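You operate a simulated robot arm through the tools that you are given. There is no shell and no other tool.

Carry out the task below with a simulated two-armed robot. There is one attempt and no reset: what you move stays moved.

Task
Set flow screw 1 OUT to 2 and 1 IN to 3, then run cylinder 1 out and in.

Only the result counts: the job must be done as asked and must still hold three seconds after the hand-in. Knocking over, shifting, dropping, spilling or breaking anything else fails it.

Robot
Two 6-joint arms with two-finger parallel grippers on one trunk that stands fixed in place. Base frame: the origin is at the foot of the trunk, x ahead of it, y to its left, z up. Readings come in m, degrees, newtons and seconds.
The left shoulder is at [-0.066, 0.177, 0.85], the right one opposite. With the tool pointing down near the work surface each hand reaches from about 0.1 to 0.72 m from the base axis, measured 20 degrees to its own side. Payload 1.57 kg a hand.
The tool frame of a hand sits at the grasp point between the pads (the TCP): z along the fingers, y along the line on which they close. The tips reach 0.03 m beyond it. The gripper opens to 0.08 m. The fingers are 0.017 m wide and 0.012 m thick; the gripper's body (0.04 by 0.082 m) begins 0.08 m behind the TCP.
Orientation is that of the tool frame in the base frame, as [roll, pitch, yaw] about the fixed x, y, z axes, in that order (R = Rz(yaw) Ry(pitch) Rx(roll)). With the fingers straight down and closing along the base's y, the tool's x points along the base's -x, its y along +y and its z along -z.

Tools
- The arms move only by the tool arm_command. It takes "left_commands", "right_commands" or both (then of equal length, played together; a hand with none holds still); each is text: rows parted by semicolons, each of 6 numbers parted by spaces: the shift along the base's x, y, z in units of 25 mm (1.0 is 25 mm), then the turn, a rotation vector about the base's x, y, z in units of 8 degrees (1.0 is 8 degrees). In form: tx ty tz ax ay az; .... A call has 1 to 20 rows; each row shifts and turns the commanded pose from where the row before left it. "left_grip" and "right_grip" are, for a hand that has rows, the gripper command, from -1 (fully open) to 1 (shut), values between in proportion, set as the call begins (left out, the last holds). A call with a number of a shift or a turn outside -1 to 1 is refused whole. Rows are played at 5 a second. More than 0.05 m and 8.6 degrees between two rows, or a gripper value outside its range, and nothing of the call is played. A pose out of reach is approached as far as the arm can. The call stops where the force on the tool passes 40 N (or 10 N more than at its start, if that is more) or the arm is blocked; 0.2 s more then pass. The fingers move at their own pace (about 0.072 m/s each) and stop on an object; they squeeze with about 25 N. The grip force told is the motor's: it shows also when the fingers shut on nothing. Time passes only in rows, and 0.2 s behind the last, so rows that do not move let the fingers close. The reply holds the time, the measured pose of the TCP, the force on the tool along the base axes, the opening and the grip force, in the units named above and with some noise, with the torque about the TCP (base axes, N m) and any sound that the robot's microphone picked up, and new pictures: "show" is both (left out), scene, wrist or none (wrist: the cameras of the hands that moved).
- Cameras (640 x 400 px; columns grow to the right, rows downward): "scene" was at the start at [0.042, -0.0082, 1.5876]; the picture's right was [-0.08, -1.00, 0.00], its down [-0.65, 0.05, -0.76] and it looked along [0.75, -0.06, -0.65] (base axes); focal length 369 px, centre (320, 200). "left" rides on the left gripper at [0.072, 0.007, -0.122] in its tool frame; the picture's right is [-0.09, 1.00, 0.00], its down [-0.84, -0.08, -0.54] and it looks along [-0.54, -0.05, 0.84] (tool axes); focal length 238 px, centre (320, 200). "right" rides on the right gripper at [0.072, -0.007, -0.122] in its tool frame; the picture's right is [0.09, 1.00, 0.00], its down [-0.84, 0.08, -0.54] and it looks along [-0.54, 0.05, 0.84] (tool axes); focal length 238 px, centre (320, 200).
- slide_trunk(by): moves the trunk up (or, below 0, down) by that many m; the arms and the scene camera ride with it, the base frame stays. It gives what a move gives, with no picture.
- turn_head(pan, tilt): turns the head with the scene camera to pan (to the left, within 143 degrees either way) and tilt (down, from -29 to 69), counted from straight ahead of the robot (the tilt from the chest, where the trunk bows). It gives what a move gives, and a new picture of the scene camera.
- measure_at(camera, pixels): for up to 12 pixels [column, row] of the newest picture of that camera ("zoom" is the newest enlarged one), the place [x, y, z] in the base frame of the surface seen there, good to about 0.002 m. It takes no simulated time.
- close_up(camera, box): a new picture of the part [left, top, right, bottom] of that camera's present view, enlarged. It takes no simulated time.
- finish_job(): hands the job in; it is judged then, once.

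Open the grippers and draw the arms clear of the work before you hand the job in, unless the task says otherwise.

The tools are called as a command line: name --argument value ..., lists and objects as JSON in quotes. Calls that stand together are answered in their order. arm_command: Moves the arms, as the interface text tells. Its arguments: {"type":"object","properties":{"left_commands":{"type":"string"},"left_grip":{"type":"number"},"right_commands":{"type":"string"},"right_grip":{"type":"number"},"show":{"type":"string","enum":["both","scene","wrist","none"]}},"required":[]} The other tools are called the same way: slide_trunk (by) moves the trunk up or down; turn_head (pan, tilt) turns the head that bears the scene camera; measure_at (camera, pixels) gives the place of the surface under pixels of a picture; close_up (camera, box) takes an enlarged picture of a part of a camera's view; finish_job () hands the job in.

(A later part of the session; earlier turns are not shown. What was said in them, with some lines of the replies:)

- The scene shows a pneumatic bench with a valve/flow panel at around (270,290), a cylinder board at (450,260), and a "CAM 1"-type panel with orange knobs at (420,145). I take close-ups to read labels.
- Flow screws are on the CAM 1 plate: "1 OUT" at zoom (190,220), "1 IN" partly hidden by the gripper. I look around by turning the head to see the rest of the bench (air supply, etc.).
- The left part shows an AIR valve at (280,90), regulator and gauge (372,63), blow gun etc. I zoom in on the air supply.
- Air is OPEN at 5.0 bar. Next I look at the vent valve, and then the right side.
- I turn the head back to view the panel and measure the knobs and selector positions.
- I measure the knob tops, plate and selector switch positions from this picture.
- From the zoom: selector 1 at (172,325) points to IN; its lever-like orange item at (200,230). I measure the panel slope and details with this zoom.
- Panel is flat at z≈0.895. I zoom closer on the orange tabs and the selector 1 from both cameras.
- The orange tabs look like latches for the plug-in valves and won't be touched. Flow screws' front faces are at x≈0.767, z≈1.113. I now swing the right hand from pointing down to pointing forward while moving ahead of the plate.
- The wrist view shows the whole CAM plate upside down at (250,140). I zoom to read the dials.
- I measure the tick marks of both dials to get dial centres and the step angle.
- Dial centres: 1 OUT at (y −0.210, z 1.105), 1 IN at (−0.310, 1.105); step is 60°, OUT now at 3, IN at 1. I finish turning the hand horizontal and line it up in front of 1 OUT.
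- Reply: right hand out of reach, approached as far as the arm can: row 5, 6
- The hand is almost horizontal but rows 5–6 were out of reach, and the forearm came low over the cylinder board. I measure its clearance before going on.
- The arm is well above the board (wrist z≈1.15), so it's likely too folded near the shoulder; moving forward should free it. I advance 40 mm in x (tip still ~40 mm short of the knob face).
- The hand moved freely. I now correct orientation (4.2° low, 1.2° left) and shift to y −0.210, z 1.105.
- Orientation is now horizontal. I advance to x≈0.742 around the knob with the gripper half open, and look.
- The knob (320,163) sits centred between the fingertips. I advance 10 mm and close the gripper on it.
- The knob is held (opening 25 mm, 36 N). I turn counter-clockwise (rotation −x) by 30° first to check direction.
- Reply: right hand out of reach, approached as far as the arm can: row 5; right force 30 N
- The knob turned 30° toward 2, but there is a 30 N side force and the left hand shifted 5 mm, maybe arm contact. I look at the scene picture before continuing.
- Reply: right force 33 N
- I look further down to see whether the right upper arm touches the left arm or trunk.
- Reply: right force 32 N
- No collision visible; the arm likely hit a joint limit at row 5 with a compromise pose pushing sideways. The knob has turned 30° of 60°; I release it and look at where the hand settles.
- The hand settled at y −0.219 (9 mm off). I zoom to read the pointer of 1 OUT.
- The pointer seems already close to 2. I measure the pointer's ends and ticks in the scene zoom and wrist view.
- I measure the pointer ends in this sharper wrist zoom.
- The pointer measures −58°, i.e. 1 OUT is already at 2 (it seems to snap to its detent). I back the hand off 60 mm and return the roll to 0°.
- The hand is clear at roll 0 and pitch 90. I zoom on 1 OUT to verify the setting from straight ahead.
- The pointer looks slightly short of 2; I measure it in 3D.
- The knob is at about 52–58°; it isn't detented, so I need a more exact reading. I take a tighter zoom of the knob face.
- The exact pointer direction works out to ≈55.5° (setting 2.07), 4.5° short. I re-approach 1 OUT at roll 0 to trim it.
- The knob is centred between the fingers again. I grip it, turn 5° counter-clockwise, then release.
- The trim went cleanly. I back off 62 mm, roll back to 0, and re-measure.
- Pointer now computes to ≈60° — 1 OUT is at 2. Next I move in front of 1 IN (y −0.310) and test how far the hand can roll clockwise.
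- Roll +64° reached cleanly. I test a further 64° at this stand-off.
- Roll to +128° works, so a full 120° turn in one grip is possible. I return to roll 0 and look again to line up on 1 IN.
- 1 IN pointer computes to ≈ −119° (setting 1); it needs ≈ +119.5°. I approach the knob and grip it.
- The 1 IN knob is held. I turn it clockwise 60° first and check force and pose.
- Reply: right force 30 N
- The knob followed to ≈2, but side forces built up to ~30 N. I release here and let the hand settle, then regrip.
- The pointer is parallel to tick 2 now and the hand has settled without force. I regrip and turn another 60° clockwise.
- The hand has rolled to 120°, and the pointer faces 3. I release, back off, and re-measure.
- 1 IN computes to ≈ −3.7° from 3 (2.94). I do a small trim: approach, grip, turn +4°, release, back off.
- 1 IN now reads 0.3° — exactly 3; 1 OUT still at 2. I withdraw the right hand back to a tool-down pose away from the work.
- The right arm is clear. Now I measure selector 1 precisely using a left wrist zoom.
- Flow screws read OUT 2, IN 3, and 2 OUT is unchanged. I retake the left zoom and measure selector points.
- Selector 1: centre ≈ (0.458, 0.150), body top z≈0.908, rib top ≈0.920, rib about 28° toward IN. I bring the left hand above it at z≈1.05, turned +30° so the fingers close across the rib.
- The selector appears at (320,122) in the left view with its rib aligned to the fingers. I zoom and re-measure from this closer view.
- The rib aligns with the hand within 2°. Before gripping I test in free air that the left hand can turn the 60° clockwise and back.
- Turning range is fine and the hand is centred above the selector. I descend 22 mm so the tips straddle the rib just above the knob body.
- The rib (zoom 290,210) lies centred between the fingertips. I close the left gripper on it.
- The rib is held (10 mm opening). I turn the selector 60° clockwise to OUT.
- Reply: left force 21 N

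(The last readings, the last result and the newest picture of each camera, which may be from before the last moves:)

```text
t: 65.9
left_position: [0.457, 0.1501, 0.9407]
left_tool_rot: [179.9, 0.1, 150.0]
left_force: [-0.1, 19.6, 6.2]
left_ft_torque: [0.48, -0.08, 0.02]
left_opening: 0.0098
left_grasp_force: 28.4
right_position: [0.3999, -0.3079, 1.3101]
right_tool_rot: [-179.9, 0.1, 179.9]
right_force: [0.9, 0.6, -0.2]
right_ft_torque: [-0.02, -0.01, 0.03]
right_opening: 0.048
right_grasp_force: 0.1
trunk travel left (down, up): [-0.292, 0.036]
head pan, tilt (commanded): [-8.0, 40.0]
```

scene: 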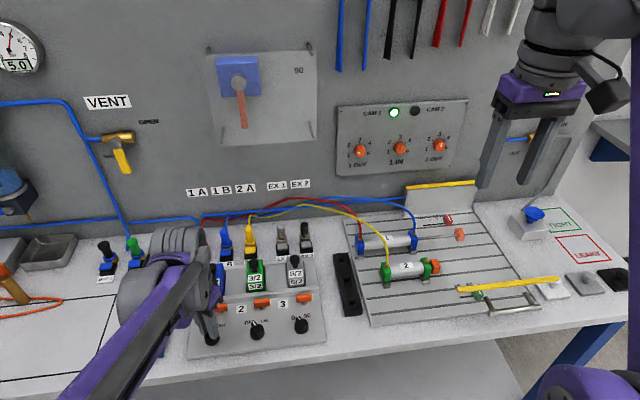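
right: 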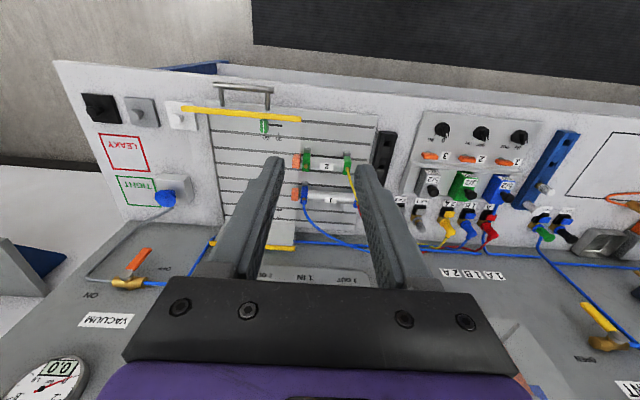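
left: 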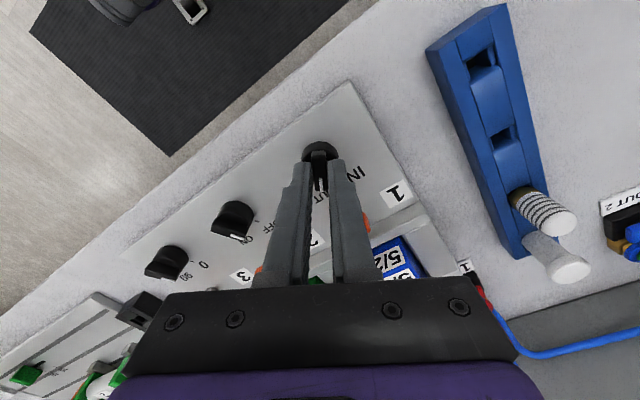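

Cylinder 1's orange end has moved out to (460,234) and the CAM 1 lamp is green. I wait a moment with the selector held and check the rod has stopped at full stroke.

arm_command --left_commands "0 0 0 0 0 0; 0 0 0 0 0 0; 0 0 0 0 0 0; 0 0 0 0 0 0; 0 0 0 0 0 0; 0 0 0 0 0 0; 0 0 0 0 0 0; 0 0 0 0 0 0; 0 0 0 0 0 0; 0 0 0 0 0 0" --show "scene"

close_up --camera "scene" --box '[335, 180, 525, 300]'

close_up --camera "scene" --box '[330, 90, 480, 185]'

```text
t: 68.1
left_position: [0.457, 0.1503, 0.942]
left_tool_rot: [-179.9, 0.0, 150.0]
left_force: [4.4, 21.1, 12.8]
left_ft_torque: [0.37, -0.42, 0.01]
left_opening: 0.0102
left_grasp_force: 28.2
right_position: [0.3997, -0.3069, 1.3089]
right_tool_rot: [-179.9, 0.0, 179.8]
right_force: [0.3, 0.1, -0.5]
right_ft_torque: [0.01, 0.02, 0.0]
right_opening: 0.0482
right_grasp_force: 0.0
trunk travel left (down, up): [-0.292, 0.036]
head pan, tilt (commanded): [-8.0, 40.0]
```

scene: 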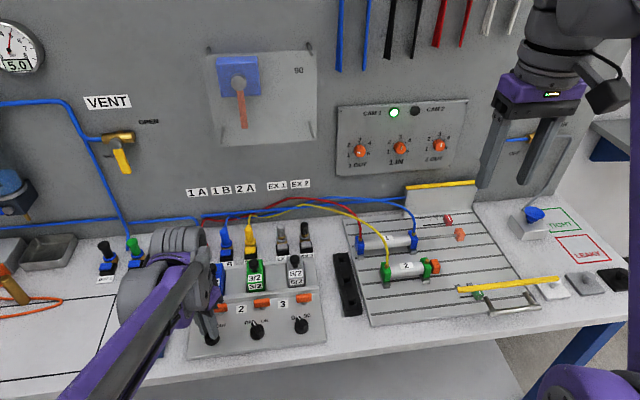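

```text
3.33 times, centred on (430, 240) of scene
```

zoom: 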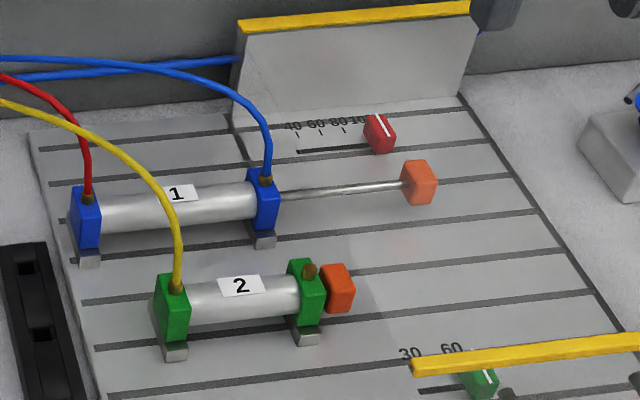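

```text
4.21 times, centred on (405, 138) of scene
```

zoom: 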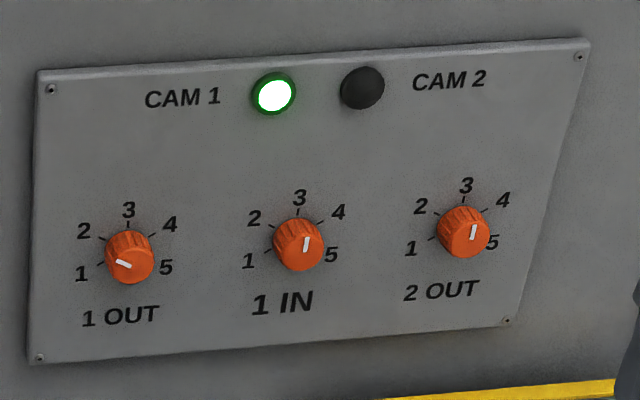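

Cylinder 1 is fully extended and the CAM 1 lamp is lit. I turn the selector back 60° counter-clockwise to IN.

arm_command --left_commands "0 0 0 0 0 0.75; 0 0 0 0 0 0.75; 0 0 0 0 0 0.75; 0 0 0 0 0 0.75; 0 0 0 0 0 0.75; 0 0 0 0 0 0.75; 0 0 0 0 0 0.75; 0 0 0 0 0 0.75; 0 0 0 0 0 0.75; 0 0 0 0 0 0.75; 0 0 0 0 0 0; 0 0 0 0 0 0; 0 0 0 0 0 0; 0 0 0 0 0 0; 0 0 0 0 0 0; 0 0 0 0 0 0" --show "both"

close_up --camera "scene" --box '[335, 90, 525, 300]'

```text
t: 71.5
left_position: [0.4574, 0.1495, 0.9406]
left_tool_rot: [-179.8, 0.1, -149.9]
left_force: [-1.5, 15.1, 12.7]
left_ft_torque: [0.57, -0.29, 0.05]
left_opening: 0.01
left_grasp_force: 28.3
right_position: [0.3979, -0.3084, 1.3109]
right_tool_rot: [-179.9, 0.1, 179.9]
right_force: [0.1, -1.0, 0.4]
right_ft_torque: [0.01, 0.01, 0.0]
right_opening: 0.0477
right_grasp_force: 0.1
trunk travel left (down, up): [-0.292, 0.036]
head pan, tilt (commanded): [-8.0, 40.0]
```

scene: 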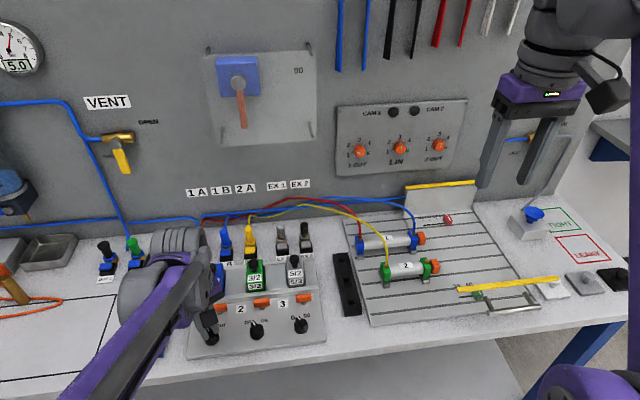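
left: 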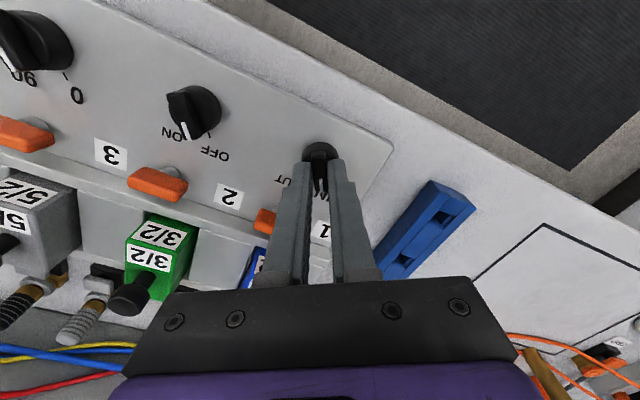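

```text
1.90 times, centred on (430, 195) of scene
```

zoom: 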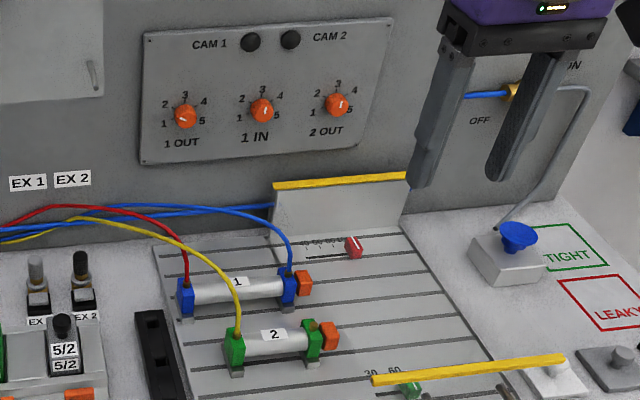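

Cylinder 1 is back in and the lamp is off. I open the left gripper and check the selector still points to IN.

arm_command --left_commands "0 0 0 0 0 0; 0 0 0 0 0 0; 0 0 0 0 0 0" --left_grip 0.25 --show "wrist"

close_up --camera "left" --box '[270, 110, 390, 220]'

```text
t: 72.3
left_position: [0.4573, 0.1487, 0.9403]
left_tool_rot: [-180.0, 0.0, -149.9]
left_force: [0.3, 0.8, -0.5]
left_ft_torque: [-0.04, 0.02, 0.03]
left_opening: 0.03
left_grasp_force: 0.3
right_position: [0.3998, -0.3102, 1.309]
right_tool_rot: [-179.9, 0.1, 179.9]
right_force: [0.1, 0.7, -0.4]
right_ft_torque: [0.01, 0.01, -0.03]
right_opening: 0.0478
right_grasp_force: 0.1
trunk travel left (down, up): [-0.292, 0.036]
head pan, tilt (commanded): [-8.0, 40.0]
```

left: 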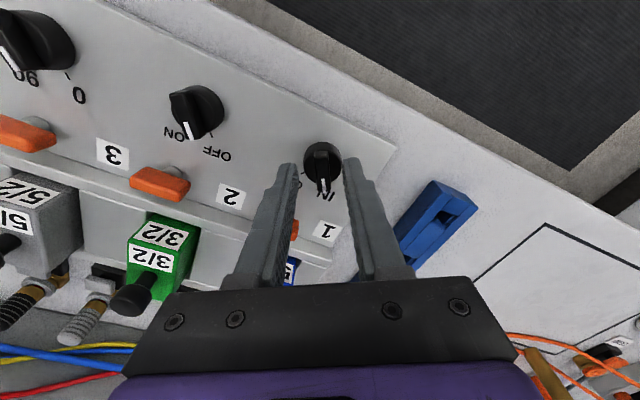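

```text
3.64 times, centred on (330, 165) of left
```

zoom: 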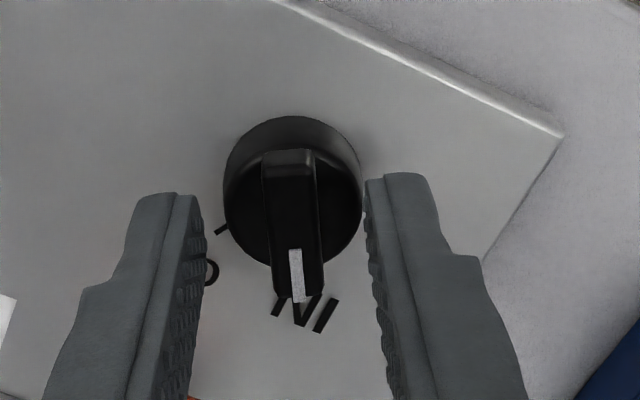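

The selector points to IN as before. I lift the left hand straight up and retreat to its starting pose, opening the grippers.

arm_command --left_commands "0 0 0.8 0 0 0; 0 0 0.9 0 0 0; 0 0 0.9 0 0 0; 0 0 0.9 0 0 0; 0 0 0.9 0 0 0; 0 -0.209 0.955 0 0 -0.341; -0.198 -0.209 0.955 0 0 -0.341; -0.198 -0.209 0.955 0 0 -0.341; -0.198 -0.209 0.955 0 0 -0.341; -0.198 -0.209 0.955 0 0 -0.341; -0.198 -0.209 0.955 0 0 -0.341; -0.198 -0.209 0.955 0 0 -0.341; -0.198 -0.209 0.955 0 0 -0.341; -0.198 -0.209 0.955 0 0 -0.341; -0.198 -0.209 0.955 0 0 -0.341; -0.198 -0.209 0.955 0 0 -0.341; 0 0 0 0 0 0" --show "both"

arm_command --left_commands "0 0 0 0 0 0; 0 0 0 0 0 0; 0 0 0 0 0 0; 0 0 0 0 0 0" --right_commands "0 0 0 0 0 0; 0 0 0 0 0 0; 0 0 0 0 0 0; 0 0 0 0 0 0" --left_grip -1 --right_grip -1 --show "scene"

close_up --camera "scene" --box '[330, 95, 480, 185]'

close_up --camera "scene" --box '[180, 230, 330, 360]'

close_up --camera "scene" --box '[335, 180, 525, 320]'

```text
t: 75.9
left_position: [0.4072, 0.0922, 1.3147]
left_tool_rot: [-179.9, 0.0, 179.9]
left_force: [-1.1, 0.4, 1.2]
left_ft_torque: [0.0, 0.03, 0.02]
left_opening: 0.0299
left_grasp_force: 0.1
right_position: [0.3992, -0.3093, 1.3106]
right_tool_rot: [-179.9, 0.1, 179.9]
right_force: [-0.7, -0.8, -0.3]
right_ft_torque: [0.0, -0.05, -0.04]
right_opening: 0.0482
right_grasp_force: 0.1
trunk travel left (down, up): [-0.292, 0.036]
head pan, tilt (commanded): [-8.0, 40.0]
```

scene: 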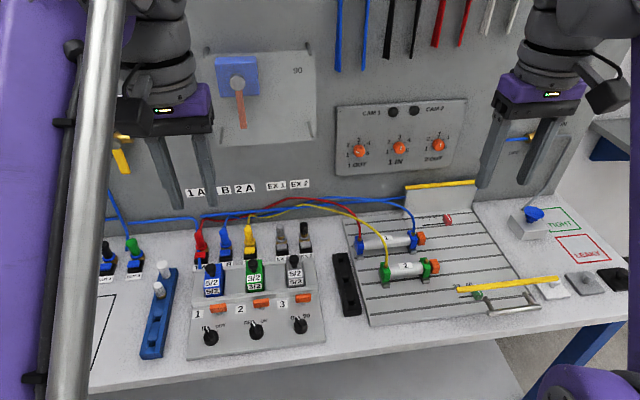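
left: 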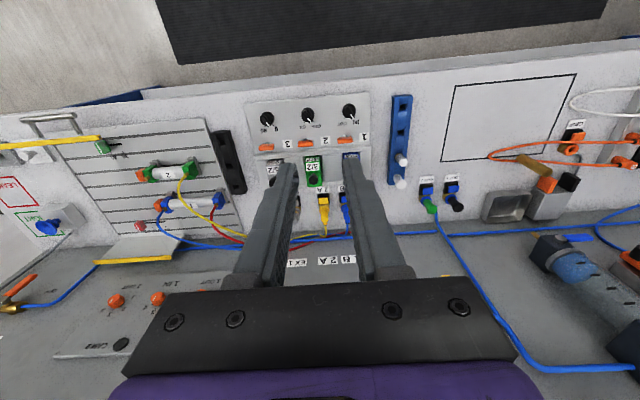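

```text
t: 76.9
left_position: [0.4064, 0.0915, 1.3142]
left_tool_rot: [180.0, 0.0, 179.9]
left_force: [0.0, 0.1, -0.1]
left_ft_torque: [-0.01, -0.04, 0.01]
left_opening: 0.0798
left_grasp_force: 0.0
right_position: [0.3989, -0.3101, 1.3086]
right_tool_rot: [-180.0, 0.1, 179.9]
right_force: [0.1, -1.3, 0.3]
right_ft_torque: [0.0, 0.01, 0.03]
right_opening: 0.0799
right_grasp_force: 0.1
trunk travel left (down, up): [-0.292, 0.036]
head pan, tilt (commanded): [-8.0, 40.0]
```

scene: 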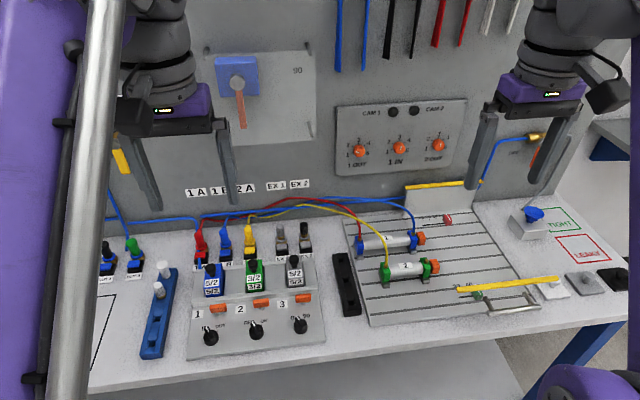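

```text
4.27 times, centred on (405, 140) of scene
```

zoom: 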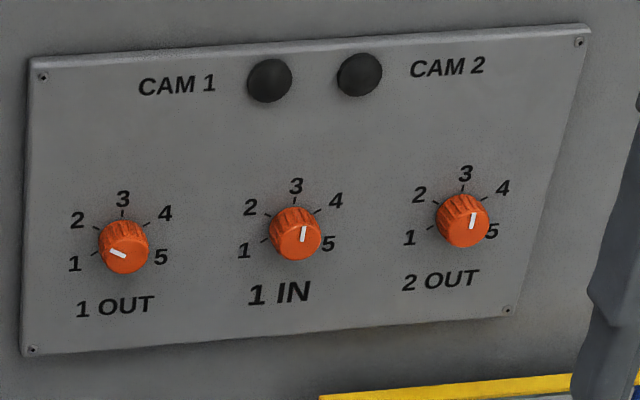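

```text
3.08 times, centred on (255, 295) of scene
```

zoom: 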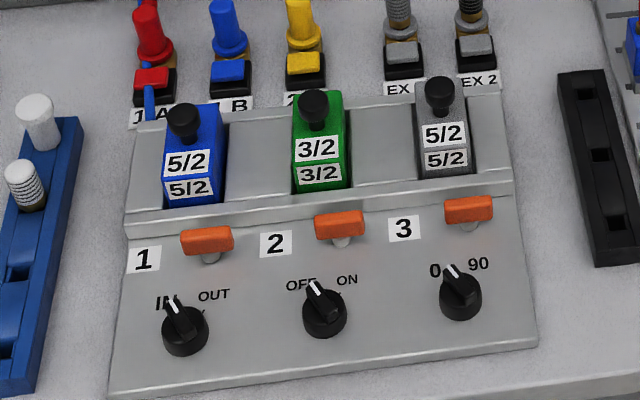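

```text
2.86 times, centred on (430, 250) of scene
```

zoom: 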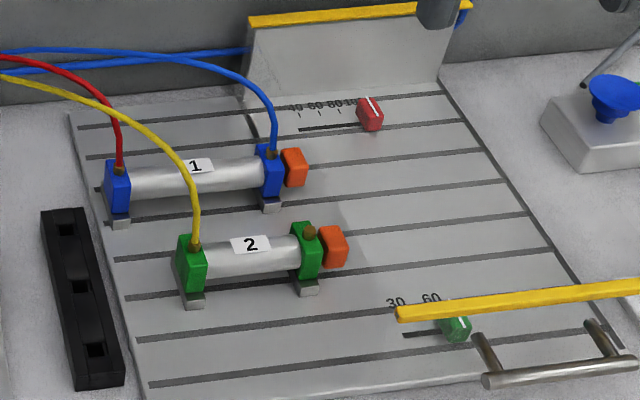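

Everything looks right: 1 OUT near 2, 1 IN at 3, selector at IN, cylinder 1 retracted. I double-check the two pointers with a tighter zoom.

close_up --camera "scene" --box '[344, 135, 374, 165]'

close_up --camera "scene" --box '[384, 132, 414, 162]'

```text
13.33 times, centred on (359, 150) of scene
```

zoom: 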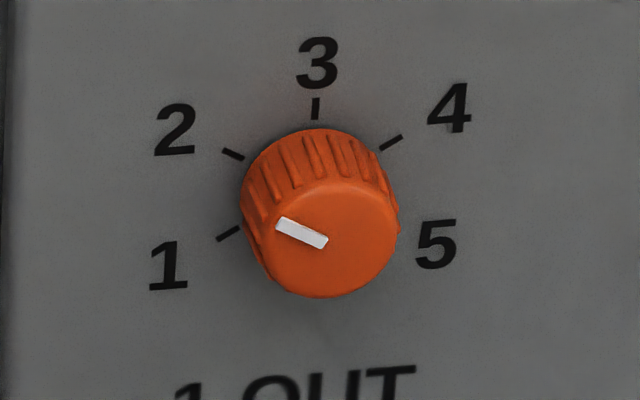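

```text
13.33 times, centred on (399, 147) of scene
```

zoom: 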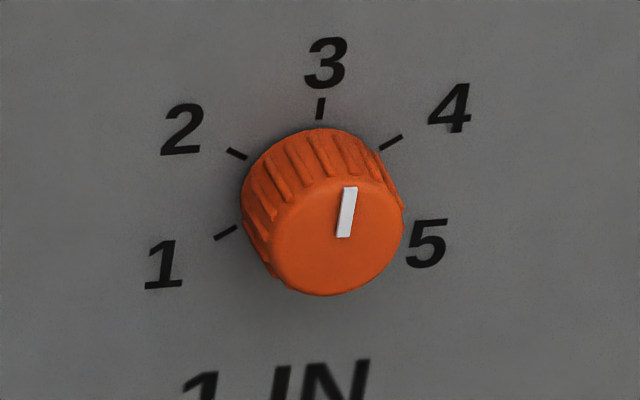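

The 1 OUT pointer is parallel to tick 2 and the 1 IN pointer is parallel to tick 3. Cylinder 1 has run out and back in, and both arms are clear with grippers open. I hand the job in.

finish_job

```text
The job is handed in.
```

The job is done and handed in: flow screw 1 OUT is at 2, 1 IN is at 3, and cylinder 1 has run out and back in.

- **Flow screws:** 1 OUT measures at tick 2. 1 IN is within about 3° of tick 3, where one step is 60°. 2 OUT looks unchanged.
- **Cylinder 1:** I turned selector 1 to OUT, and the rod ran out and stopped with the CAM 1 lamp lit. I then turned it back to IN; the rod retracted and the lamp went off.
- **At hand-in:** Selector 1 points to IN. Both grippers are open and the arms are clear of the work. Nothing else looked moved in the final pictures.
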